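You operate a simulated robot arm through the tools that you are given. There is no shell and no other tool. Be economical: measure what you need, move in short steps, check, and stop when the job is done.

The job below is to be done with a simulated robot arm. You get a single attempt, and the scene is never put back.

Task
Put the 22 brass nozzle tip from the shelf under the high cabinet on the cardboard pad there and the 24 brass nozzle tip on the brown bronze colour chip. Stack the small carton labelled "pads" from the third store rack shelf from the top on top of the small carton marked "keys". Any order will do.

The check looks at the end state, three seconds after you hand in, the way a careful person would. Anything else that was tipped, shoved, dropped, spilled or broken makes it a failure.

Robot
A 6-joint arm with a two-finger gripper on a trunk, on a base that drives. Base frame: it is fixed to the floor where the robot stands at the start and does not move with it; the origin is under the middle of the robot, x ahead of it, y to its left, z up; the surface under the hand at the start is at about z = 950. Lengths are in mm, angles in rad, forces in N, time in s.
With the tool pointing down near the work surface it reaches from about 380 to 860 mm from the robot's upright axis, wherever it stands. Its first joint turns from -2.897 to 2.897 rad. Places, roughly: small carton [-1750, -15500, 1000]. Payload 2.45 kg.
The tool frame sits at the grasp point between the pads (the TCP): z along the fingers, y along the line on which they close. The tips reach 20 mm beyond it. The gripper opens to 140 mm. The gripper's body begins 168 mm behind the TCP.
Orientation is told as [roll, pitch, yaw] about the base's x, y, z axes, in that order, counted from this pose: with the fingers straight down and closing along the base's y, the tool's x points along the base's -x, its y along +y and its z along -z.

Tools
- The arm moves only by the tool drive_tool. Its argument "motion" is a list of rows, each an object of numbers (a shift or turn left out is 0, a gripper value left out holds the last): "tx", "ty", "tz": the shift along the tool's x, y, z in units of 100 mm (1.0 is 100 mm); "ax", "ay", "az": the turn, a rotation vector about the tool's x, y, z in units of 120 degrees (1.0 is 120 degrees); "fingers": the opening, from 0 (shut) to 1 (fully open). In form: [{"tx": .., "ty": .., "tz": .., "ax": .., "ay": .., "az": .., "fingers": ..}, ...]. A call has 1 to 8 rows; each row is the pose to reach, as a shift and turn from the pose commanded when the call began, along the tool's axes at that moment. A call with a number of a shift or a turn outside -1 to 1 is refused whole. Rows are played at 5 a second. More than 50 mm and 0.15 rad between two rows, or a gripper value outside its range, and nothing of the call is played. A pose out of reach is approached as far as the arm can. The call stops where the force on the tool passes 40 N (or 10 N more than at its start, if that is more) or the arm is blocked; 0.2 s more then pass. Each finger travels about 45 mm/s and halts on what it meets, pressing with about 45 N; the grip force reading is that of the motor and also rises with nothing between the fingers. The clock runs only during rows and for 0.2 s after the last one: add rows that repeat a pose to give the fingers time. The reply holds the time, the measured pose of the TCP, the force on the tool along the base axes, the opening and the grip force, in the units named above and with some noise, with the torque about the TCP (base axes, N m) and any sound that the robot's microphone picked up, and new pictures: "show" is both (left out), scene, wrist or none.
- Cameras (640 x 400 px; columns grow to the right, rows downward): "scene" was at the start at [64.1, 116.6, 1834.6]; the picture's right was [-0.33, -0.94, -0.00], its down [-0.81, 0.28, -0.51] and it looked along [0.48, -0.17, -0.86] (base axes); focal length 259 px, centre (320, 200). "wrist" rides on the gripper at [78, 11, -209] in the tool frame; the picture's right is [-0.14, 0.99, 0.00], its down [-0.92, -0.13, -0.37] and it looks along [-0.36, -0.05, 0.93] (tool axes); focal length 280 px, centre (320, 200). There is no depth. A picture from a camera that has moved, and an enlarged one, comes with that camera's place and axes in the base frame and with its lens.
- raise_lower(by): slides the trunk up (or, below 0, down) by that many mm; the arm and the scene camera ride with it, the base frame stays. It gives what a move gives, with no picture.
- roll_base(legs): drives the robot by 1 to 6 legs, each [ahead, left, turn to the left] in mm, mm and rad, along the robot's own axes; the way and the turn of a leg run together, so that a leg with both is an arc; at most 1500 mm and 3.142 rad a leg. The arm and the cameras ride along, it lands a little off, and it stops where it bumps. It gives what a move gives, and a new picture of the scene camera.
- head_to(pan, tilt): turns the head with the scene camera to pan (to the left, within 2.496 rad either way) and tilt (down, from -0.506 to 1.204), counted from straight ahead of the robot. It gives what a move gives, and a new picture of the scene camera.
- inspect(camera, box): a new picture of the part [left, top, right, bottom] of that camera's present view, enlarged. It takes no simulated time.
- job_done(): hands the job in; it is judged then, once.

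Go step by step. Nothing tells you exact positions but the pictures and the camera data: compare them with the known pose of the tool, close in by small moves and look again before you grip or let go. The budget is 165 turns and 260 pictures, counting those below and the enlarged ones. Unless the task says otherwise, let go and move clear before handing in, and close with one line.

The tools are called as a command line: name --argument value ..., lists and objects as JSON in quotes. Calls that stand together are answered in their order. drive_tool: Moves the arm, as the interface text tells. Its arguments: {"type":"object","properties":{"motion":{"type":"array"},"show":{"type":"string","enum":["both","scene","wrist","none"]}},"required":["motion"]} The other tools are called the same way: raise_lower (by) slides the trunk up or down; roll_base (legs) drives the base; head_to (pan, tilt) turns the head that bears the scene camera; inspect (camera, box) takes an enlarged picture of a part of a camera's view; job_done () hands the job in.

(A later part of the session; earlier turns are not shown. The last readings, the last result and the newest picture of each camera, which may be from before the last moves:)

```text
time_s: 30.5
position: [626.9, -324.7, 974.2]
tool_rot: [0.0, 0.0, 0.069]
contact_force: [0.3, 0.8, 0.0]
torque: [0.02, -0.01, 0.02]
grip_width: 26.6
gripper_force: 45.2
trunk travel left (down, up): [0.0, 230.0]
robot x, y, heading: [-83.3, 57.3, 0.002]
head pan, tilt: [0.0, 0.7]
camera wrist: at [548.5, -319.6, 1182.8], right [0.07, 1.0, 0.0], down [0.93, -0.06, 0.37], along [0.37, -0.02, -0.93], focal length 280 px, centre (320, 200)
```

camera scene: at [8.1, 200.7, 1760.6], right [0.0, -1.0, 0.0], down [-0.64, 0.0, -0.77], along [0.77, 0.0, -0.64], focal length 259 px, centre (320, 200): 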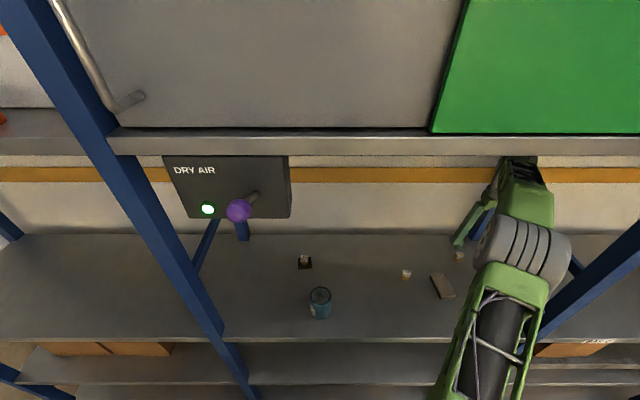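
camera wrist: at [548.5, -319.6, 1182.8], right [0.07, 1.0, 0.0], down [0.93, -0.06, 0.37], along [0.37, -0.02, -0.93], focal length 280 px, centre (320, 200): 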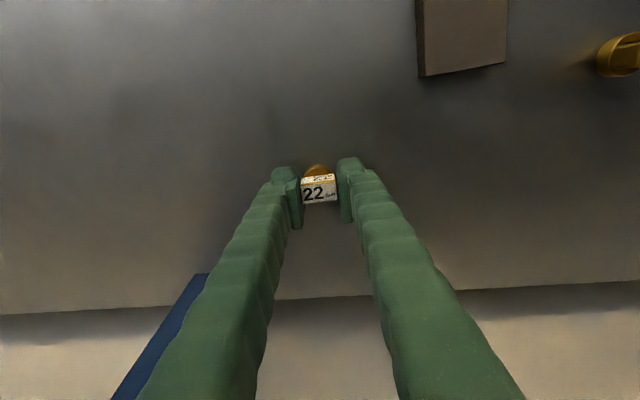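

Gripped the 22. I'll lift and bring it over the cardboard pad at about (499,-222).

drive_tool --motion '[{"tz": -0.35}, {"tz": -0.7}, {"tz": -0.7, "tx": 0.3, "ty": 0.3}, {"tz": -0.7, "tx": 0.6, "ty": 0.6}, {"tz": -0.7, "tx": 0.9, "ty": 0.9}, {"tz": -0.7, "tx": 1.0, "ty": 1.0}, {"tz": -0.7, "tx": 1.0, "ty": 1.0}]'

```text
time_s: 32.1
position: [519.7, -231.3, 1043.6]
tool_rot: [0.001, 0.0, 0.069]
contact_force: [0.5, -0.1, -1.9]
torque: [0.02, -0.01, 0.01]
grip_width: 26.6
gripper_force: 45.3
trunk travel left (down, up): [0.0, 230.0]
robot x, y, heading: [-90.2, 58.0, 0.0]
head pan, tilt: [0.0, 0.7]
camera scene: at [8.5, 200.5, 1760.5], right [0.0, -1.0, 0.0], down [-0.64, 0.0, -0.76], along [0.76, 0.0, -0.64], focal length 259 px, centre (320, 200)
camera wrist: at [441.9, -227.5, 1252.9], right [0.07, 1.0, 0.0], down [0.93, -0.06, 0.37], along [0.37, -0.02, -0.93], focal length 280 px, centre (320, 200)
```

scene: 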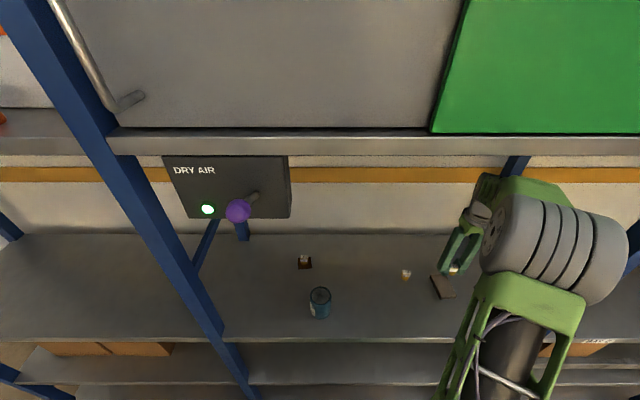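
wrist: 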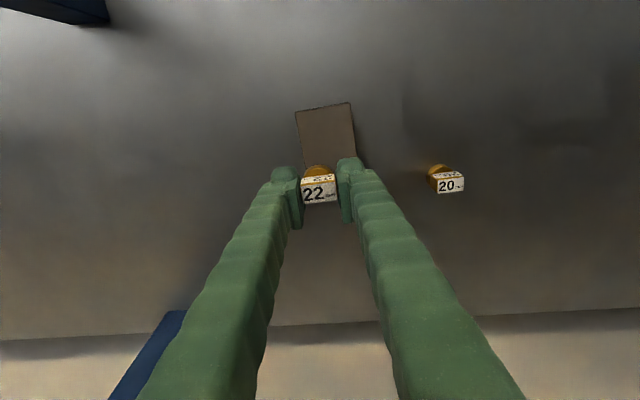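

The pad's top is about 56×85 mm, centred near (502,-222). I'll centre over it and descend to z≈1008, checking the gap.

drive_tool --motion '[{"tx": 0.17, "ty": 0.1}, {"tx": 0.17, "ty": 0.1, "tz": 0.2}, {"tx": 0.17, "ty": 0.1, "tz": 0.35}, {"tx": 0.17, "ty": 0.1, "tz": 0.35}]'

inspect --camera "scene" --box '[390, 230, 510, 305]'

```text
time_s: 33.1
position: [501.8, -222.8, 1008.7]
tool_rot: [0.0, 0.001, 0.07]
contact_force: [0.3, 0.9, -1.0]
torque: [-0.02, -0.03, 0.02]
grip_width: 26.4
gripper_force: 44.9
trunk travel left (down, up): [0.0, 230.0]
robot x, y, heading: [-84.3, 59.1, 0.002]
head pan, tilt: [0.0, 0.7]
camera scene: at [8.0, 200.8, 1760.6], right [0.0, -1.0, 0.0], down [-0.64, 0.0, -0.77], along [0.77, 0.0, -0.64], focal length 259 px, centre (320, 200)
camera wrist: at [423.3, -219.4, 1217.9], right [0.07, 1.0, 0.0], down [0.93, -0.06, 0.37], along [0.37, -0.02, -0.93], focal length 280 px, centre (320, 200)
```

scene: 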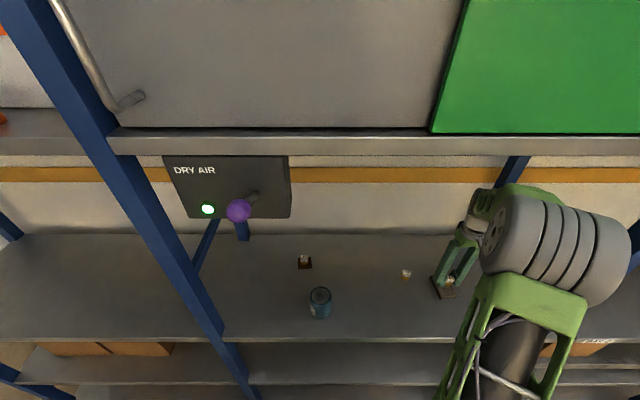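
wrist: 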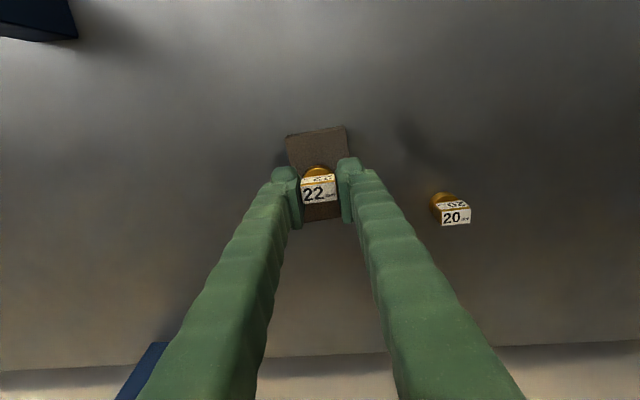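

```text
5.33 times, centred on (450, 268) of scene
camera zoom: at [8.0, 200.8, 1760.6], right [0.0, -1.0, 0.0], down [-0.64, 0.0, -0.77], along [0.77, 0.0, -0.64], focal length 1382 px, centre (-373, -160)
```

zoom: 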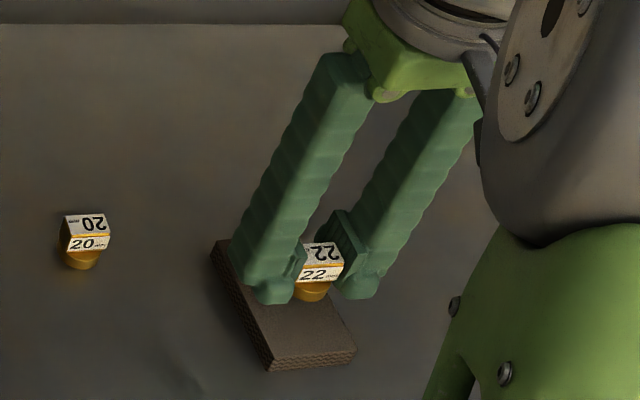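

It's over the pad's middle. I'll lower in small steps, feeling for contact.

drive_tool --motion '[{"tz": 0.04}, {"tz": 0.07}, {"tz": 0.1}, {"tz": 0.12}]' --show "none"

```text
time_s: 34.1
position: [501.9, -222.9, 996.2]
tool_rot: [-0.001, 0.001, 0.07]
contact_force: [-0.1, 0.3, -1.9]
torque: [-0.02, -0.01, -0.03]
grip_width: 26.8
gripper_force: 45.1
trunk travel left (down, up): [0.0, 230.0]
robot x, y, heading: [-87.1, 65.6, 0.002]
head pan, tilt: [0.0, 0.7]
```

drive_tool --motion '[{"tz": 0.015}, {"tz": 0.03}, {"tz": 0.04}, {"tz": 0.05}]' --show "none"

```text
time_s: 35.1
position: [501.5, -221.9, 990.3]
tool_rot: [0.001, 0.0, 0.07]
contact_force: [0.1, -0.6, 0.8]
torque: [-0.01, 0.01, 0.0]
grip_width: 26.8
gripper_force: 45.0
trunk travel left (down, up): [0.0, 230.0]
robot x, y, heading: [-86.7, 62.1, 0.001]
head pan, tilt: [0.0, 0.7]
```

drive_tool --motion '[{"tz": 0.01}, {"tz": 0.015}, {"tz": 0.02}]' --show "wrist"

inspect --camera "scene" --box '[390, 230, 510, 305]'

```text
time_s: 35.9
position: [501.9, -222.2, 990.4]
tool_rot: [-0.001, -0.004, 0.068]
contact_force: [0.2, -1.2, 18.9]
torque: [0.0, 0.11, 0.03]
grip_width: 26.5
gripper_force: 45.5
trunk travel left (down, up): [0.0, 230.0]
robot x, y, heading: [-85.1, 63.8, 0.0]
head pan, tilt: [0.0, 0.7]
camera wrist: at [423.1, -217.4, 1199.6], right [0.07, 1.0, 0.0], down [0.93, -0.06, 0.37], along [0.37, -0.03, -0.93], focal length 280 px, centre (320, 200)
```

wrist: 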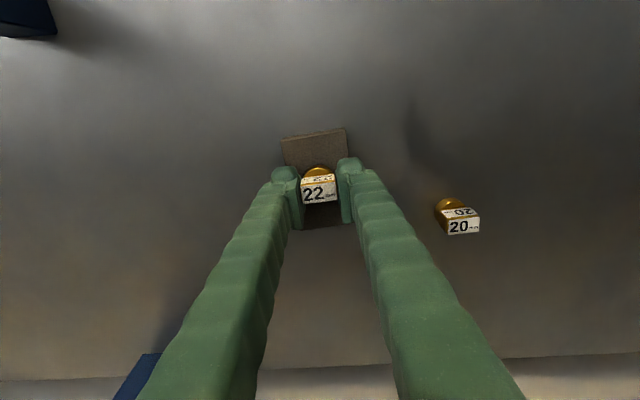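

```text
5.33 times, centred on (450, 268) of scene
camera zoom: at [6.8, 201.2, 1760.8], right [0.0, -1.0, 0.0], down [-0.64, 0.0, -0.77], along [0.77, 0.0, -0.64], focal length 1382 px, centre (-373, -160)
```

zoom: 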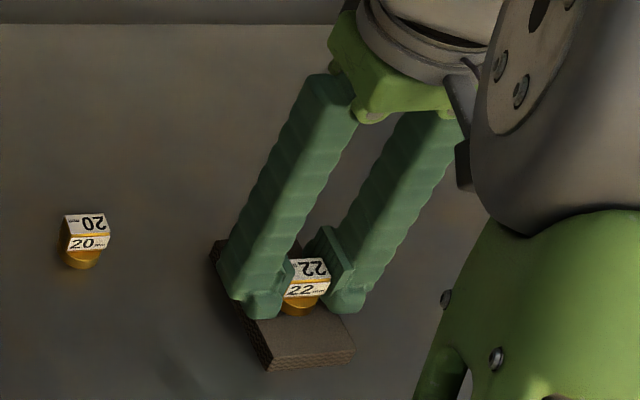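

It's down on the pad with some pressure. I'll ease up 1.5 mm, open and lift.

drive_tool --motion '[{"tz": -0.015}, {"tz": -0.015, "fingers": 0.25}, {"tz": -0.015, "fingers": 0.4}, {"tz": -0.015, "fingers": 0.4}, {"tz": -0.3}, {"tz": -0.6}, {"tz": -0.8}, {"tz": -0.8}]' --show "wrist"

inspect --camera "wrist" --box '[240, 100, 400, 200]'

```text
time_s: 37.7
position: [503.0, -221.1, 1067.1]
tool_rot: [0.001, 0.0, 0.069]
contact_force: [-0.2, -1.1, 0.0]
torque: [-0.01, 0.01, -0.03]
grip_width: 55.7
gripper_force: 0.0
trunk travel left (down, up): [0.0, 230.0]
robot x, y, heading: [-86.7, 61.0, -0.0]
head pan, tilt: [0.0, 0.7]
camera wrist: at [425.2, -216.9, 1276.1], right [0.07, 1.0, 0.0], down [0.93, -0.06, 0.37], along [0.37, -0.02, -0.93], focal length 280 px, centre (320, 200)
```

wrist: 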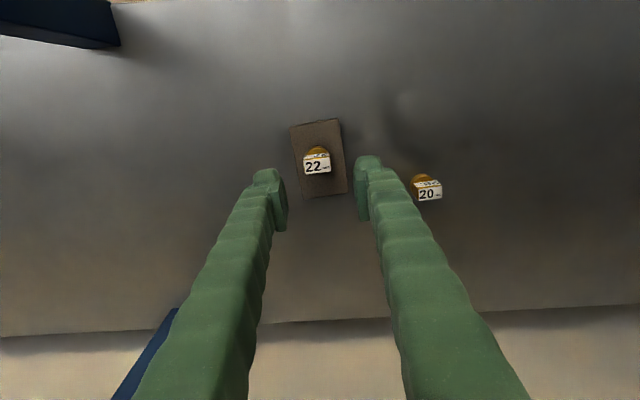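

```text
4.00 times, centred on (320, 150) of wrist
camera zoom: at [425.2, -216.9, 1276.1], right [0.07, 1.0, 0.0], down [0.93, -0.06, 0.37], along [0.37, -0.02, -0.93], focal length 1122 px, centre (320, 400)
```

zoom: 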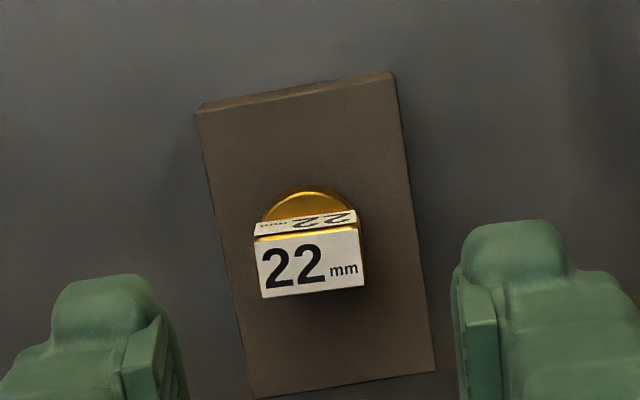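

Both nozzles are placed well. Now I need to back out of the shelf and drive to the store rack; I'll look behind the robot first.

head_to --pan 2.4 --tilt 0.4

head_to --pan -2.4 --tilt 0.4

head_to --pan -1.4 --tilt 0.3

```text
time_s: 39.9
position: [503.5, -221.0, 1066.9]
tool_rot: [-0.002, 0.0, 0.069]
contact_force: [0.1, -0.1, -0.8]
torque: [0.03, 0.0, 0.03]
grip_width: 55.9
gripper_force: 0.0
trunk travel left (down, up): [0.0, 230.0]
robot x, y, heading: [-86.8, 61.5, 0.002]
head pan, tilt: [2.4, 0.4]
camera scene: at [-145.1, 263.0, 1787.4], right [0.67, 0.74, 0.0], down [0.29, -0.26, -0.92], along [-0.68, 0.62, -0.39], focal length 259 px, centre (320, 200)
```

scene: 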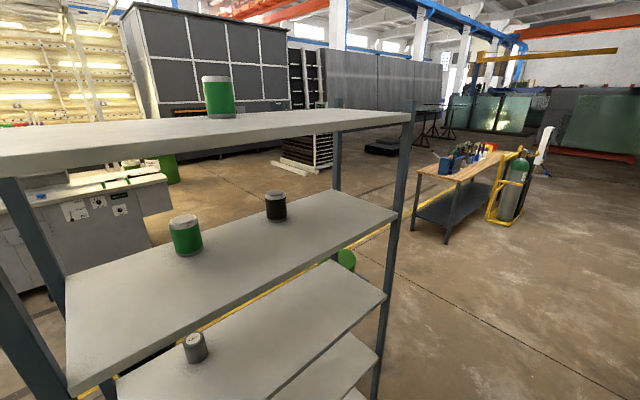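

```text
time_s: 43.7
position: [503.3, -220.4, 1066.6]
tool_rot: [0.0, -0.001, 0.069]
contact_force: [0.2, -0.4, 0.1]
torque: [0.02, -0.02, 0.02]
grip_width: 55.8
gripper_force: 0.1
trunk travel left (down, up): [0.0, 230.0]
robot x, y, heading: [-84.8, 60.9, -0.0]
head pan, tilt: [-2.4, 0.4]
camera scene: at [-144.9, 137.8, 1787.4], right [-0.68, 0.74, 0.0], down [0.29, 0.26, -0.92], along [-0.68, -0.62, -0.39], focal length 259 px, centre (320, 200)
```

scene: 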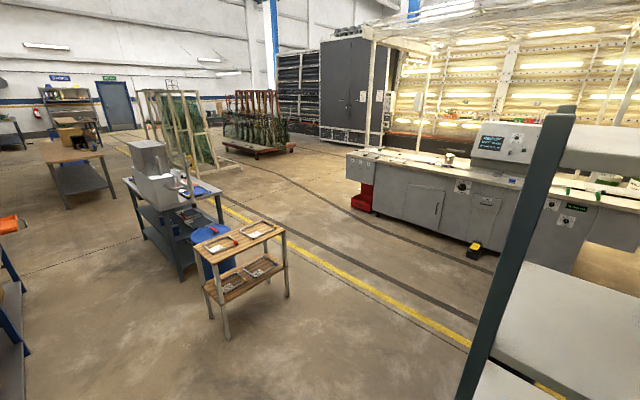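

```text
time_s: 45.0
position: [502.9, -222.4, 1065.9]
tool_rot: [-0.001, 0.0, 0.069]
contact_force: [-1.1, 0.1, 0.2]
torque: [0.02, -0.02, 0.0]
grip_width: 55.9
gripper_force: 0.1
trunk travel left (down, up): [0.0, 230.0]
robot x, y, heading: [-85.6, 62.6, 0.004]
head pan, tilt: [-1.4, 0.3]
camera scene: at [-60.7, 108.5, 1796.7], right [-0.99, -0.17, 0.0], down [-0.05, 0.29, -0.96], along [0.16, -0.94, -0.3], focal length 259 px, centre (320, 200)
```

scene: 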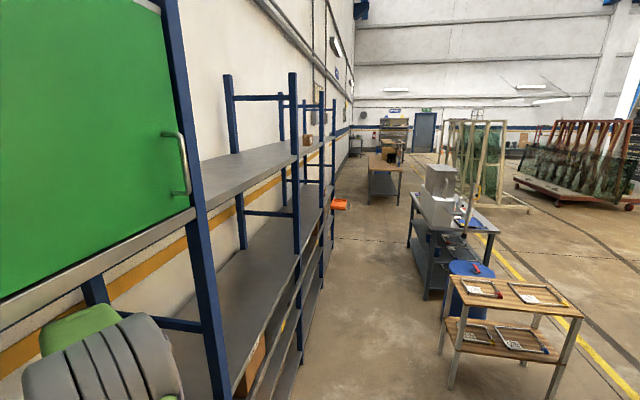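

There's a second rack about 600 mm behind, tables along the aisle, and open floor toward -y. The base drives sideways, so I'll back out 165 mm, retract the arm, and travel along the aisle.

roll_base --legs '[[-165, 0, 0]]'

drive_tool --motion '[{"tx": 0.4, "ty": 0.3}, {"tx": 0.8, "ty": 0.6}, {"tx": 1.0, "ty": 0.8}, {"tx": 1.0, "ty": 1.0}, {"tx": 1.0, "ty": 1.0}]' --show "none"

head_to --pan -0.7 --tilt 0.8

```text
time_s: 46.4
position: [339.9, -222.4, 1066.8]
tool_rot: [0.0, 0.0, 0.071]
contact_force: [-0.7, 0.7, 0.5]
torque: [0.01, -0.04, 0.04]
grip_width: 55.9
gripper_force: 0.1
trunk travel left (down, up): [0.0, 230.0]
robot x, y, heading: [-253.3, 57.2, 0.001]
head pan, tilt: [-1.4, 0.3]
camera scene: at [-225.4, 108.4, 1796.7], right [-0.99, -0.17, 0.0], down [-0.05, 0.29, -0.96], along [0.16, -0.94, -0.3], focal length 259 px, centre (320, 200)
```

scene: 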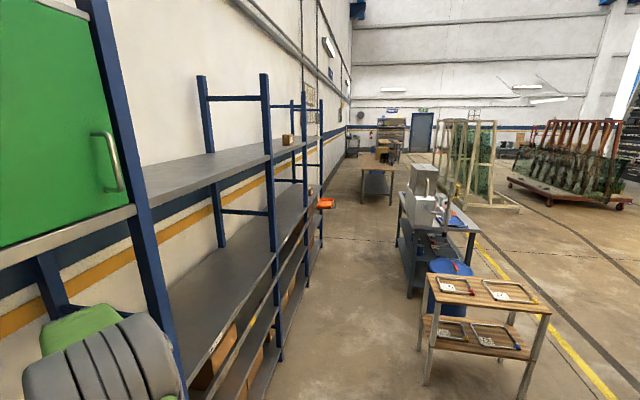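

```text
time_s: 47.6
position: [232.6, -127.1, 1068.2]
tool_rot: [0.0, -0.001, 0.07]
contact_force: [-1.5, 0.0, -0.3]
torque: [-0.03, 0.02, 0.03]
grip_width: 56.0
gripper_force: 0.0
trunk travel left (down, up): [0.0, 230.0]
robot x, y, heading: [-252.3, 63.4, 0.002]
head pan, tilt: [-1.4, 0.3]
```

```text
time_s: 48.7
position: [232.6, -127.1, 1067.7]
tool_rot: [0.002, -0.001, 0.069]
contact_force: [0.1, 0.3, -0.3]
torque: [0.02, 0.0, -0.01]
grip_width: 56.0
gripper_force: 0.1
trunk travel left (down, up): [0.0, 230.0]
robot x, y, heading: [-251.8, 60.8, 0.003]
head pan, tilt: [-0.7, 0.799]
camera scene: at [-178.7, 148.3, 1752.4], right [-0.64, -0.77, 0.0], down [-0.55, 0.46, -0.7], along [0.53, -0.45, -0.72], focal length 259 px, centre (320, 200)
```

scene: 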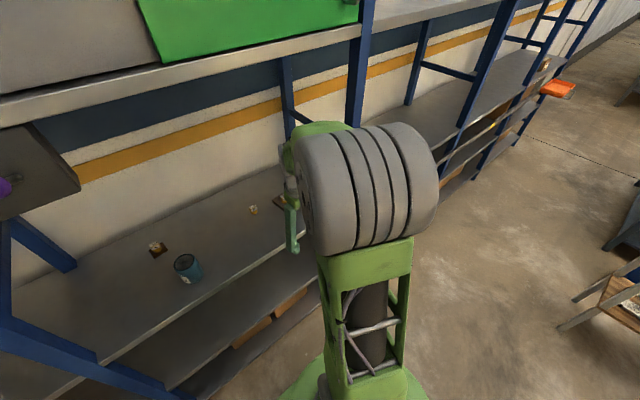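

The aisle between shelving and tables is clear at x≈-280; a bin protrudes to about x=107 near y=-3290. I'll tuck the arm a bit more and then drive right in legs.

drive_tool --motion '[{"tx": 0.3, "ty": 0.3}, {"tx": 0.6, "ty": 0.6}, {"tx": 0.6, "ty": 0.9}, {"tx": 0.6, "ty": 0.9}]' --show "none"

head_to --pan -1.57 --tilt 0.45

roll_base --legs '[[-30, -1000, 0]]'

```text
time_s: 49.7
position: [169.0, -42.1, 1068.8]
tool_rot: [0.001, 0.0, 0.072]
contact_force: [0.1, 0.6, 0.2]
torque: [-0.03, 0.02, 0.02]
grip_width: 56.1
gripper_force: 0.0
trunk travel left (down, up): [0.0, 230.0]
robot x, y, heading: [-251.7, 61.4, 0.005]
head pan, tilt: [-0.7, 0.799]
```

```text
time_s: 50.9
position: [168.7, -43.5, 1068.0]
tool_rot: [-0.002, 0.0, 0.071]
contact_force: [0.5, -0.6, 0.7]
torque: [0.01, -0.02, 0.01]
grip_width: 56.1
gripper_force: 0.0
trunk travel left (down, up): [0.0, 230.0]
robot x, y, heading: [-250.9, 60.5, 0.006]
head pan, tilt: [-1.571, 0.45]
camera scene: at [-240.2, 108.3, 1782.7], right [-1.0, 0.0, 0.0], down [0.0, 0.44, -0.9], along [0.0, -0.9, -0.44], focal length 259 px, centre (320, 200)
```

scene: 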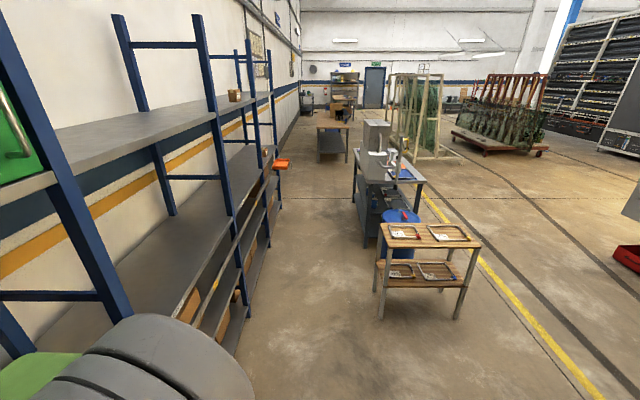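

```text
time_s: 60.0
position: [137.7, -1048.3, 1067.8]
tool_rot: [0.001, 0.0, 0.068]
contact_force: [0.5, 0.3, 0.1]
torque: [0.03, 0.0, -0.02]
grip_width: 56.0
gripper_force: 0.1
trunk travel left (down, up): [0.0, 230.0]
robot x, y, heading: [-281.5, -948.3, -0.002]
head pan, tilt: [-1.571, 0.45]
camera scene: at [-270.5, -896.6, 1782.7], right [-1.0, 0.0, 0.0], down [0.0, 0.44, -0.9], along [0.0, -0.9, -0.44], focal length 259 px, centre (320, 200)
```

scene: 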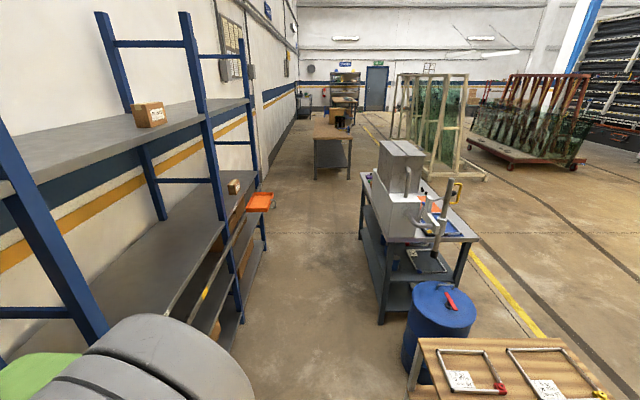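

The corridor is clear: table 2 spans y −2320…−3460 from x≈-750, table 3 starts at y≈-5400 with x −830…−180. I'll drive down to y≈-4450, then cross to x≈-1570.

roll_base --legs '[[0, -1400, 0], [0, -1400, 0]]'

roll_base --legs '[[0, -700, 0], [-1290, 0, 0]]'

```text
time_s: 85.0
position: [155.9, -3907.3, 1069.7]
tool_rot: [-0.001, -0.001, 0.069]
contact_force: [0.3, 0.3, 0.0]
torque: [0.02, -0.01, 0.01]
grip_width: 56.2
gripper_force: 0.0
trunk travel left (down, up): [0.0, 230.0]
robot x, y, heading: [-261.0, -3801.3, 0.001]
head pan, tilt: [-1.571, 0.45]
camera scene: at [-253.4, -3755.6, 1782.7], right [-1.0, 0.0, 0.0], down [0.0, 0.44, -0.9], along [0.0, -0.9, -0.44], focal length 259 px, centre (320, 200)
```

scene: 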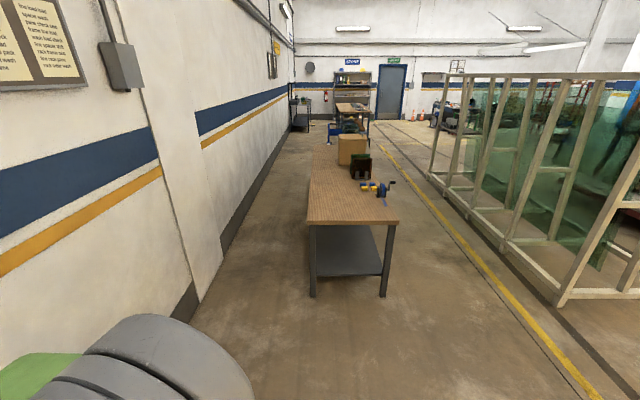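

```text
time_s: 97.9
position: [-1134.2, -4623.4, 1067.6]
tool_rot: [-0.002, 0.0, 0.025]
contact_force: [0.0, 0.5, -0.6]
torque: [0.01, 0.01, 0.04]
grip_width: 56.1
gripper_force: 0.0
trunk travel left (down, up): [0.0, 230.0]
robot x, y, heading: [-1545.0, -4501.8, -0.047]
head pan, tilt: [-1.571, 0.45]
camera scene: at [-1535.5, -4454.6, 1782.7], right [-1.0, 0.04, 0.0], down [0.02, 0.43, -0.9], along [-0.04, -0.9, -0.44], focal length 259 px, centre (320, 200)
```

scene: 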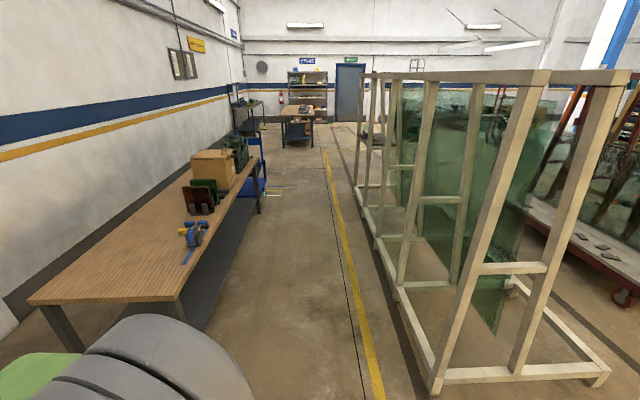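

The passage here runs between x≈-900 and -2290. I'll straighten up, centre at x≈-1680, and go on to about y=-7300.

roll_base --legs '[[-135, 0, 0.047], [0, -1400, 0], [0, -1400, 0]]'

```text
time_s: 123.5
position: [-1191.7, -7404.9, 1068.6]
tool_rot: [0.0, -0.001, 0.114]
contact_force: [-0.2, 0.8, -0.5]
torque: [-0.01, -0.02, 0.03]
grip_width: 56.0
gripper_force: 0.1
trunk travel left (down, up): [0.0, 230.0]
robot x, y, heading: [-1615.6, -7322.6, 0.042]
head pan, tilt: [-1.571, 0.45]
camera scene: at [-1607.6, -7271.2, 1782.7], right [-1.0, -0.04, 0.0], down [-0.02, 0.43, -0.9], along [0.04, -0.9, -0.44], focal length 259 px, centre (320, 200)
```

scene: 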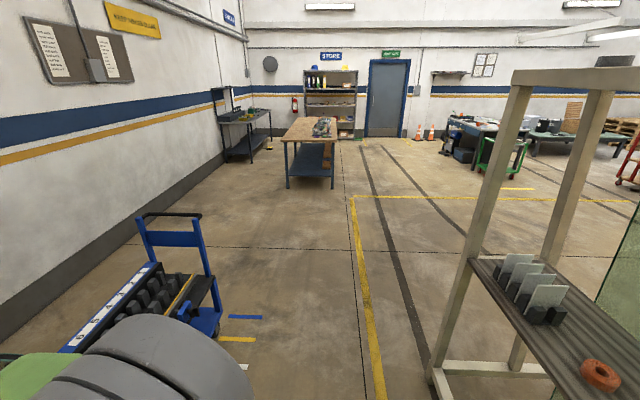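

The STORE rack is at the far wall, front around y≈-15250. Let me zoom in on it before approaching.

inspect --camera "scene" --box '[280, 50, 400, 200]'

roll_base --legs '[[-150, -1400, -0.042], [-100, -1400, 0]]'

```text
2.67 times, centred on (340, 125) of scene
camera zoom: at [-1607.6, -7271.2, 1782.7], right [-1.0, -0.04, 0.0], down [-0.02, 0.43, -0.9], along [0.04, -0.9, -0.44], focal length 691 px, centre (267, 400)
```

zoom: 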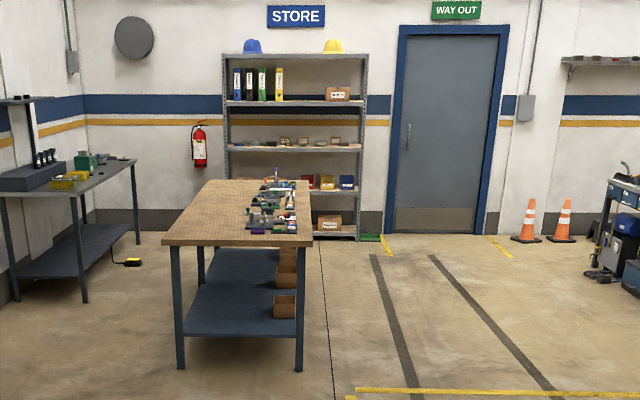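

```text
time_s: 148.1
position: [-1391.2, -10218.0, 1069.1]
tool_rot: [0.0, 0.001, 0.109]
contact_force: [-0.3, 0.3, 0.5]
torque: [0.02, 0.01, -0.03]
grip_width: 55.9
gripper_force: 0.0
trunk travel left (down, up): [0.0, 230.0]
robot x, y, heading: [-1813.9, -10131.6, 0.034]
head pan, tilt: [-1.571, 0.45]
camera scene: at [-1806.9, -10083.0, 1782.7], right [-1.0, -0.04, 0.0], down [-0.02, 0.43, -0.9], along [0.04, -0.9, -0.44], focal length 259 px, centre (320, 200)
```

scene: 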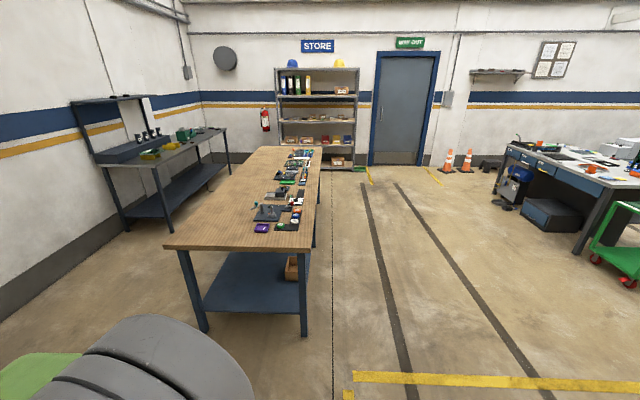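

The third shelf holds several small labelled cartons. I'll turn to face the rack (heading −1.57), shift right of the table, and drive ahead.

roll_base --legs '[[0, 0, -1.605], [0, -450, 0], [1400, 0, 0], [1400, 0, 0]]'

head_to --pan 0.2 --tilt 0.45

```text
time_s: 169.7
position: [-2205.3, -13393.6, 1069.0]
tool_rot: [0.002, 0.0, -1.439]
contact_force: [-1.1, 0.0, -0.8]
torque: [0.0, 0.04, 0.0]
grip_width: 55.7
gripper_force: 0.0
trunk travel left (down, up): [0.0, 230.0]
robot x, y, heading: [-2127.7, -12967.4, -1.507]
head pan, tilt: [-1.571, 0.45]
camera scene: at [-2080.0, -12976.1, 1782.7], right [-0.06, 1.0, 0.0], down [0.43, 0.03, -0.9], along [-0.9, -0.06, -0.44], focal length 259 px, centre (320, 200)
```

scene: 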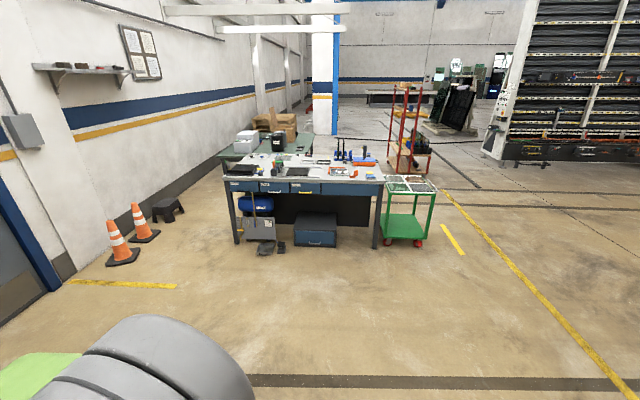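

```text
time_s: 171.5
position: [-2206.2, -13393.3, 1068.3]
tool_rot: [0.001, 0.001, -1.44]
contact_force: [-1.2, -0.9, -0.2]
torque: [0.01, -0.02, -0.01]
grip_width: 55.8
gripper_force: 0.0
trunk travel left (down, up): [0.0, 230.0]
robot x, y, heading: [-2125.6, -12970.0, -1.51]
head pan, tilt: [0.201, 0.45]
camera scene: at [-1964.5, -13059.0, 1782.7], right [-0.97, -0.26, 0.0], down [-0.11, 0.42, -0.9], along [0.23, -0.87, -0.44], focal length 259 px, centre (320, 200)
```

scene: 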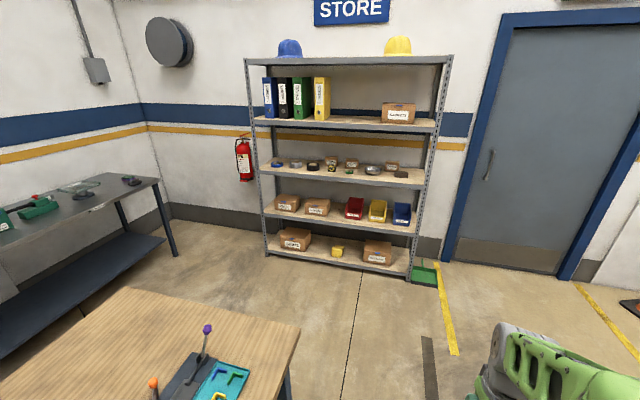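

inspect --camera "scene" --box '[240, 130, 440, 270]'

```text
2.86 times, centred on (340, 200) of scene
camera zoom: at [-1964.5, -13059.0, 1782.7], right [-0.97, -0.26, 0.0], down [-0.11, 0.42, -0.9], along [0.23, -0.87, -0.44], focal length 740 px, centre (263, 200)
```

zoom: 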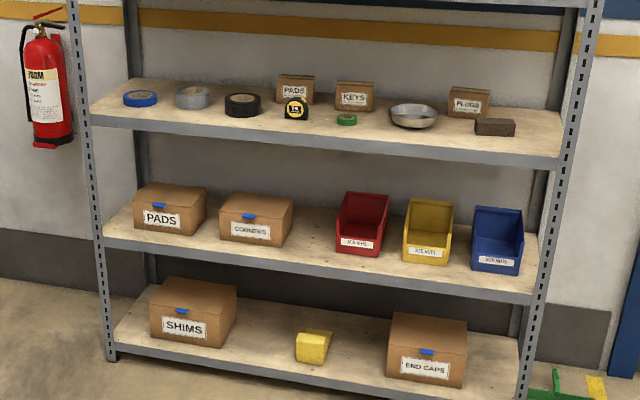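

On the third shelf, small cartons PADS, KEYS and PLUGS stand along the back, with a tape measure in front of PADS and a green roll in front of KEYS. The rack front is about y=-15065. I'll drive past the table and stop facing the cartons from a distance.

roll_base --legs '[[1180, 0, -0.06], [0, 570, 0]]'

head_to --pan 0.0 --tilt 0.6

inspect --camera "scene" --box '[200, 100, 440, 250]'

```text
time_s: 182.8
position: [-1613.5, -14588.3, 1067.8]
tool_rot: [0.0, -0.001, -1.518]
contact_force: [0.2, -0.2, -0.1]
torque: [0.01, 0.01, -0.01]
grip_width: 55.9
gripper_force: 0.1
trunk travel left (down, up): [0.0, 230.0]
robot x, y, heading: [-1505.6, -14171.3, -1.585]
head pan, tilt: [0.201, 0.45]
camera scene: at [-1347.2, -14273.5, 1782.7], right [-0.98, -0.18, 0.0], down [-0.08, 0.43, -0.9], along [0.16, -0.89, -0.44], focal length 259 px, centre (320, 200)
```

scene: 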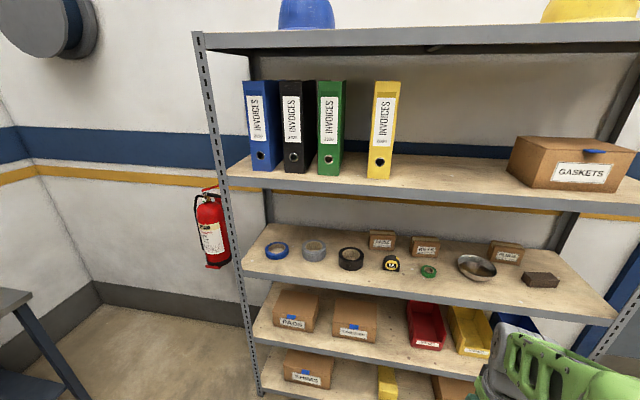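

```text
time_s: 183.6
position: [-1613.7, -14588.3, 1069.3]
tool_rot: [0.0, 0.0, -1.518]
contact_force: [-0.4, -0.1, -0.2]
torque: [0.02, 0.01, -0.01]
grip_width: 55.8
gripper_force: 0.0
trunk travel left (down, up): [0.0, 230.0]
robot x, y, heading: [-1505.1, -14170.6, -1.587]
head pan, tilt: [0.0, 0.6]
camera scene: at [-1365.5, -14271.5, 1769.2], right [-1.0, 0.02, 0.0], down [0.01, 0.56, -0.83], along [-0.01, -0.83, -0.56], focal length 259 px, centre (320, 200)
```

scene: 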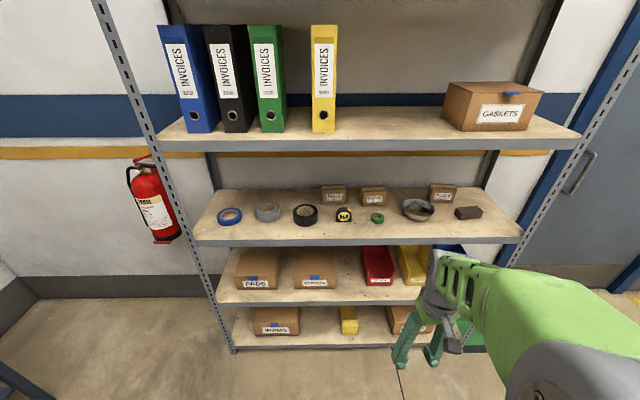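

```text
2.67 times, centred on (320, 175) of scene
camera zoom: at [-1365.5, -14271.5, 1769.2], right [-1.0, 0.02, 0.0], down [0.01, 0.56, -0.83], along [-0.01, -0.83, -0.56], focal length 691 px, centre (320, 267)
```

zoom: 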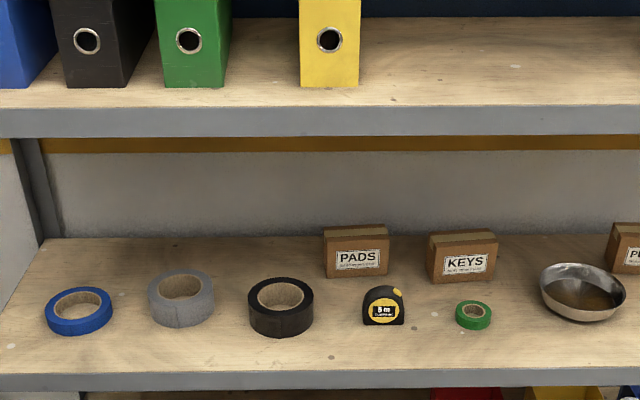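

From two views: PADS front face is near (-1454,-15411), KEYS near (-1660,-15382), shelf z≈977, cartons about 122×50×90. The tape measure (top≈1050) is in front of PADS, so I'll approach nearly horizontally with the camera on top, tilted 20° down. First I'll turn the tool 180° about its axis in free air.

drive_tool --motion '[{"tx": -0.15, "az": -0.07, "fingers": 0.6}, {"tx": -0.3, "az": -0.14}, {"tx": -0.45, "az": -0.21}, {"tx": -0.6, "az": -0.28}, {"tx": -0.75, "az": -0.35}, {"tx": -0.9, "az": -0.42}, {"tx": -1.0, "az": -0.49}, {"tx": -1.0, "az": -0.49}]' --show "none"

```text
time_s: 185.3
position: [-1607.8, -14689.0, 1068.5]
tool_rot: [-0.001, 0.001, -0.489]
contact_force: [-0.1, 0.7, 0.3]
torque: [0.0, 0.0, 0.03]
grip_width: 83.9
gripper_force: 0.0
trunk travel left (down, up): [0.0, 230.0]
robot x, y, heading: [-1503.2, -14169.9, -1.586]
head pan, tilt: [0.0, 0.6]
```

That worked. I'll continue the turn to yaw +1.57.

drive_tool --motion '[{"az": -0.07}, {"az": -0.14}, {"az": -0.21}, {"az": -0.28}, {"az": -0.35}, {"az": -0.42}, {"az": -0.49}, {"az": -0.49}]' --show "none"

drive_tool --motion '[{"az": -0.07}, {"az": -0.14}, {"az": -0.21}, {"az": -0.28}, {"az": -0.35}, {"az": -0.42}, {"az": -0.494}, {"az": -0.494}]' --show "scene"

```text
time_s: 187.2
position: [-1610.0, -14688.8, 1068.0]
tool_rot: [0.0, 0.001, 0.536]
contact_force: [0.1, -0.2, -0.3]
torque: [0.01, 0.02, 0.03]
grip_width: 83.9
gripper_force: 0.1
trunk travel left (down, up): [0.0, 230.0]
robot x, y, heading: [-1502.7, -14173.3, -1.587]
head pan, tilt: [0.0, 0.6]
```

```text
refused: row 7 steps farther than a row can; nothing moved
```

drive_tool --motion '[{"az": -0.07}, {"az": -0.14}, {"az": -0.21}, {"az": -0.28}, {"az": -0.35}, {"az": -0.42}, {"az": -0.49}, {"az": -0.494}]' --show "scene"

```text
time_s: 188.9
position: [-1537.2, -14687.6, 1054.1]
tool_rot: [0.088, 0.013, 1.506]
contact_force: [-0.2, 0.4, 0.4]
torque: [0.02, -0.02, 0.02]
grip_width: 83.8
gripper_force: 0.2
out of reach, approached as far as the arm can: row 5, 6, 7, 8
trunk travel left (down, up): [0.0, 230.0]
robot x, y, heading: [-1502.4, -14172.1, -1.589]
head pan, tilt: [0.0, 0.6]
camera scene: at [-1366.0, -14271.5, 1769.2], right [-1.0, 0.02, 0.0], down [0.01, 0.56, -0.83], along [-0.01, -0.82, -0.56], focal length 259 px, centre (320, 200)
```

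scene: 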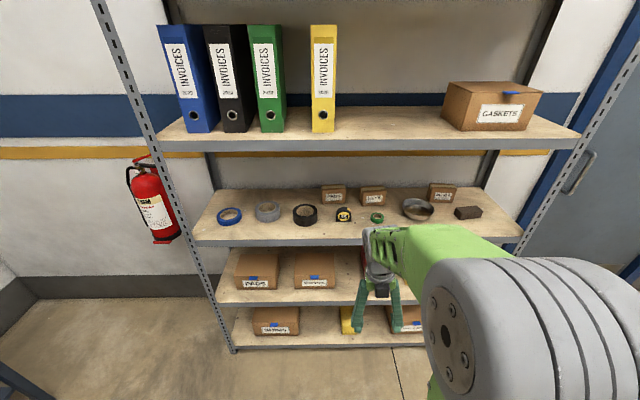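

The last joint hit its limit (no contact), so the camera-up roll isn't available. Instead I'll use the natural orientation with the tool tilted forward, about 25° below horizontal. First I untwist.

drive_tool --motion '[{"az": 0.07}, {"az": 0.14}, {"az": 0.21}, {"az": 0.28}, {"az": 0.35}, {"az": 0.42}, {"az": 0.49}, {"az": 0.56}]' --show "none"

drive_tool --motion '[{"az": 0.07}, {"az": 0.14}, {"az": 0.21}, {"az": 0.28}, {"az": 0.35}, {"az": 0.42}, {"az": 0.49}, {"az": 0.56}]' --show "none"

```text
time_s: 190.8
position: [-1534.8, -14687.3, 1052.9]
tool_rot: [0.02, 0.085, 0.333]
contact_force: [-0.3, 0.0, 0.6]
torque: [0.04, 0.0, -0.02]
grip_width: 83.9
gripper_force: 0.1
trunk travel left (down, up): [0.0, 230.0]
robot x, y, heading: [-1502.5, -14168.7, -1.586]
head pan, tilt: [0.0, 0.6]
```

```text
time_s: 192.6
position: [-1533.6, -14686.9, 1052.5]
tool_rot: [-0.07, 0.052, -0.844]
contact_force: [0.4, 0.2, 1.2]
torque: [0.0, -0.03, -0.01]
grip_width: 84.0
gripper_force: 0.0
trunk travel left (down, up): [0.0, 230.0]
robot x, y, heading: [-1504.1, -14173.9, -1.591]
head pan, tilt: [0.0, 0.6]
```

Untwisting nearly finished; I'll remove the residual tilt and complete the yaw.

drive_tool --motion '[{"ax": -0.0334, "ay": -0.0248}, {"ax": -0.0334, "ay": -0.0248}]' --show "none"

drive_tool --motion '[{"az": 0.07}, {"az": 0.14}, {"az": 0.21}, {"az": 0.28}, {"az": 0.347}, {"az": 0.347}]' --show "none"

```text
time_s: 193.2
position: [-1536.6, -14686.8, 1053.4]
tool_rot: [0.0, -0.001, -0.841]
contact_force: [-0.2, 0.6, -0.2]
torque: [-0.02, 0.03, -0.03]
grip_width: 83.8
gripper_force: 0.0
trunk travel left (down, up): [0.0, 230.0]
robot x, y, heading: [-1500.7, -14169.2, -1.589]
head pan, tilt: [0.0, 0.6]
```

```text
time_s: 194.6
position: [-1535.6, -14686.4, 1052.5]
tool_rot: [-0.001, -0.001, -1.569]
contact_force: [-0.1, 0.0, 0.3]
torque: [-0.02, 0.01, -0.04]
grip_width: 84.0
gripper_force: 0.1
trunk travel left (down, up): [0.0, 230.0]
robot x, y, heading: [-1502.7, -14173.7, -1.589]
head pan, tilt: [0.0, 0.6]
```

Level again and facing the rack. Now I extend forward and tilt the tool.

drive_tool --motion '[{"tx": -0.4}, {"tx": -0.8, "tz": -0.2}, {"tx": -1.0, "tz": -0.4}, {"tx": -1.0, "tz": -0.4}]' --show "none"

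drive_tool --motion '[{"tx": -0.2, "ay": -0.068}, {"tx": -0.4, "ay": -0.136}, {"tx": -0.6, "ay": -0.204}, {"tx": -0.8, "ay": -0.272}, {"tx": -1.0, "ay": -0.34}, {"tx": -1.0, "ay": -0.4}, {"tx": -1.0, "ay": -0.46}, {"tx": -1.0, "ay": -0.5417}]' --show "both"

```text
time_s: 195.6
position: [-1532.7, -14785.9, 1091.5]
tool_rot: [-0.001, 0.002, -1.568]
contact_force: [0.2, -0.7, -0.2]
torque: [0.01, 0.03, -0.01]
grip_width: 83.9
gripper_force: 0.0
trunk travel left (down, up): [0.0, 230.0]
robot x, y, heading: [-1504.3, -14171.4, -1.589]
head pan, tilt: [0.0, 0.6]
```

```text
refused: row 8 steps farther than a row can; nothing moved
```

drive_tool --motion '[{"tx": -0.2, "ay": -0.068}, {"tx": -0.4, "ay": -0.136}, {"tx": -0.6, "ay": -0.204}, {"tx": -0.8, "ay": -0.272}, {"tx": -1.0, "ay": -0.34}, {"tx": -1.0, "ay": -0.408}, {"tx": -1.0, "ay": -0.475}, {"tx": -1.0, "ay": -0.5417}]' --show "both"

```text
time_s: 197.3
position: [-1534.2, -14885.7, 1091.8]
tool_rot: [0.001, -1.133, -1.567]
contact_force: [-0.7, -0.4, 0.8]
torque: [0.02, -0.03, 0.01]
grip_width: 83.8
gripper_force: 0.0
out of reach, approached as far as the arm can: row 6
trunk travel left (down, up): [0.0, 230.0]
robot x, y, heading: [-1503.4, -14168.3, -1.586]
head pan, tilt: [0.0, 0.6]
camera scene: at [-1365.8, -14271.8, 1769.1], right [-1.0, 0.02, 0.0], down [0.01, 0.57, -0.82], along [-0.01, -0.82, -0.57], focal length 259 px, centre (320, 200)
camera wrist: at [-1523.4, -14664.2, 1110.5], right [0.99, -0.05, 0.13], down [-0.13, -0.06, 0.99], along [-0.05, -1.0, -0.06], focal length 280 px, centre (320, 200)
```

scene: 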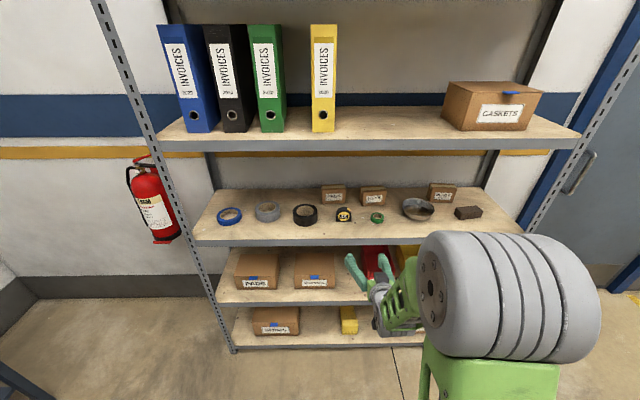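
wrist: 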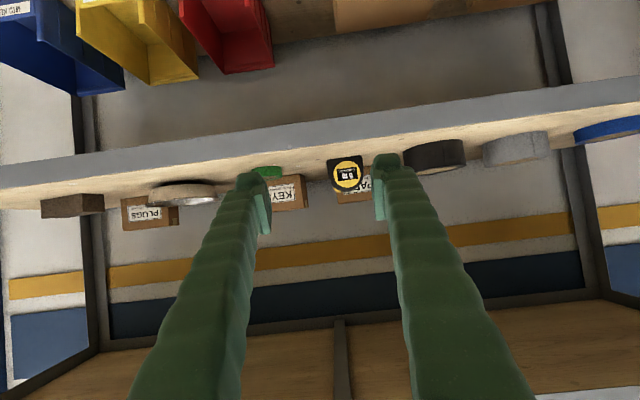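

The tilted orientation works and the wrist camera now looks straight into the shelf (upside down). I'll zoom to measure the carton, tape measure and shelf heights.

inspect --camera "wrist" --box '[220, 110, 420, 235]'

inspect --camera "scene" --box '[300, 170, 420, 245]'

```text
3.20 times, centred on (320, 172) of wrist
camera zoom: at [-1523.4, -14664.2, 1110.5], right [0.99, -0.05, 0.13], down [-0.13, -0.06, 0.99], along [-0.05, -1.0, -0.06], focal length 897 px, centre (320, 288)
```

zoom: 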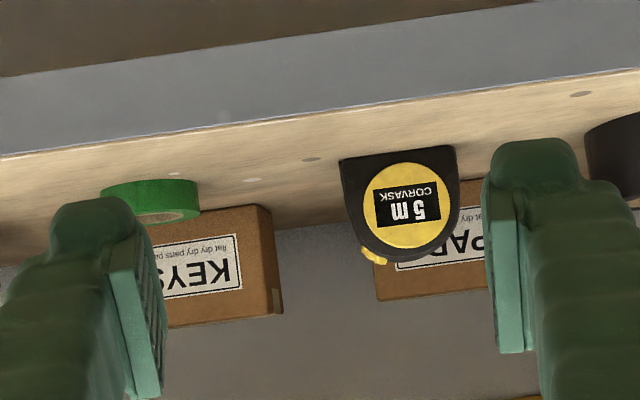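

```text
5.33 times, centred on (360, 208) of scene
camera zoom: at [-1365.8, -14271.8, 1769.1], right [-1.0, 0.02, 0.0], down [0.01, 0.57, -0.82], along [-0.01, -0.82, -0.57], focal length 1382 px, centre (107, 160)
```

zoom: 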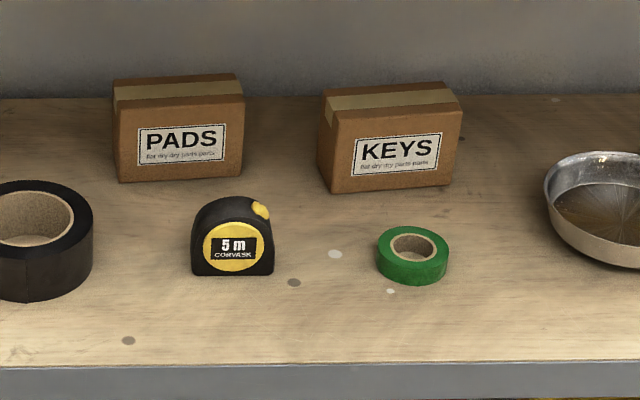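

Refined: shelf z≈997, PADS 122 wide × 45 deep × 90 tall, front face y≈-15357, centre x≈-1450; KEYS corner at (-1588,-15328). The tape's top is ≈1068 at y −15194…−15235. I'll adjust the tilt to 27°, raise a little and drive closer.

drive_tool --motion '[{"tx": -0.18, "tz": -0.085, "ay": 0.0167, "ax": -0.013, "az": -0.006}, {"tx": -0.36, "tz": -0.17, "ay": 0.0167, "ax": -0.013, "az": -0.006, "fingers": 0.8}, {"tx": -0.36, "tz": -0.17, "ay": 0.0167, "ax": -0.013, "az": -0.006, "fingers": 1.0}, {"tx": -0.36, "tz": -0.17, "ay": 0.0167, "ax": -0.013, "az": -0.006, "fingers": 1.0}]' --show "none"

roll_base --legs '[[0, 50, 0.015], [200, 0, 0]]'

inspect --camera "wrist" --box '[0, 0, 640, 400]'

```text
time_s: 198.3
position: [-1533.5, -14885.8, 1131.6]
tool_rot: [0.001, -1.099, -1.539]
contact_force: [0.2, 0.2, 0.0]
torque: [-0.03, -0.01, -0.02]
grip_width: 140.1
gripper_force: 0.1
trunk travel left (down, up): [0.0, 230.0]
robot x, y, heading: [-1500.0, -14172.7, -1.585]
head pan, tilt: [0.0, 0.6]
```

```text
time_s: 200.7
position: [-1471.4, -15085.1, 1131.1]
tool_rot: [0.0, -1.098, -1.521]
contact_force: [0.8, 0.0, -0.9]
torque: [0.01, -0.02, -0.01]
grip_width: 140.3
gripper_force: 0.0
trunk travel left (down, up): [0.0, 230.0]
robot x, y, heading: [-1453.6, -14372.0, -1.572]
head pan, tilt: [0.0, 0.6]
camera scene: at [-1313.2, -14467.9, 1769.1], right [-1.0, 0.0, 0.0], down [0.0, 0.57, -0.82], along [0.0, -0.82, -0.57], focal length 259 px, centre (320, 200)
```

scene: 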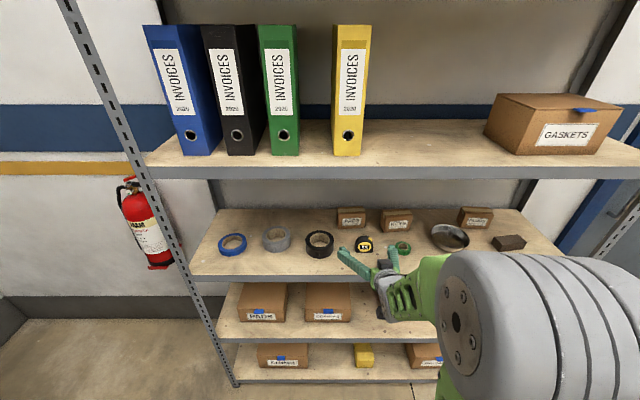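

```text
1.00 times, centred on (320, 200) of wrist (not enlarged: the box is as wide or as high as the picture)
camera zoom: at [-1470.8, -14864.3, 1157.5], right [0.99, -0.01, 0.12], down [-0.12, -0.1, 0.99], along [0.0, -1.0, -0.1], focal length 280 px, centre (320, 200)
```

zoom: 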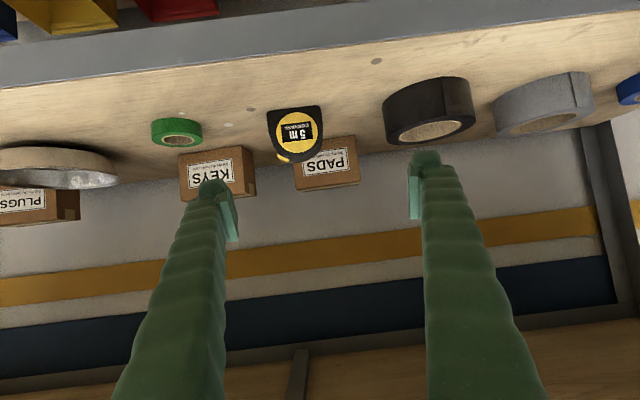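

Good position. I'll zoom on PADS to align precisely.

inspect --camera "wrist" --box '[240, 90, 400, 200]'

inspect --camera "scene" --box '[280, 190, 440, 290]'

```text
3.64 times, centred on (320, 145) of wrist
camera zoom: at [-1470.8, -14864.3, 1157.5], right [0.99, -0.01, 0.12], down [-0.12, -0.1, 0.99], along [0.0, -1.0, -0.1], focal length 1020 px, centre (320, 400)
```

zoom: 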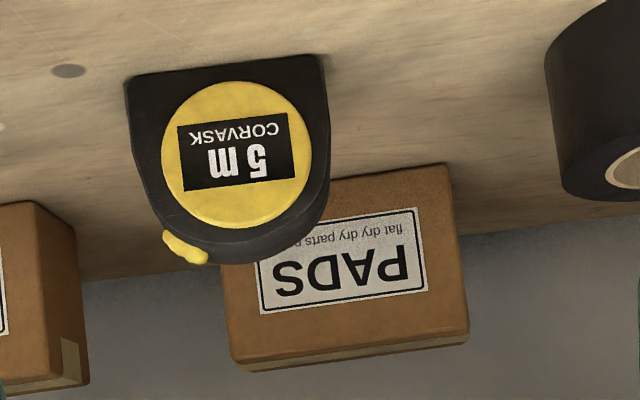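

```text
4.00 times, centred on (360, 240) of scene
camera zoom: at [-1313.2, -14467.9, 1769.1], right [-1.0, 0.0, 0.0], down [0.0, 0.57, -0.82], along [0.0, -0.82, -0.57], focal length 1036 px, centre (160, 40)
```

zoom: 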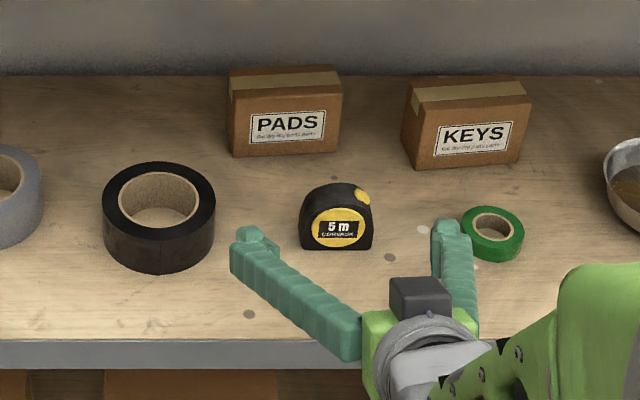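

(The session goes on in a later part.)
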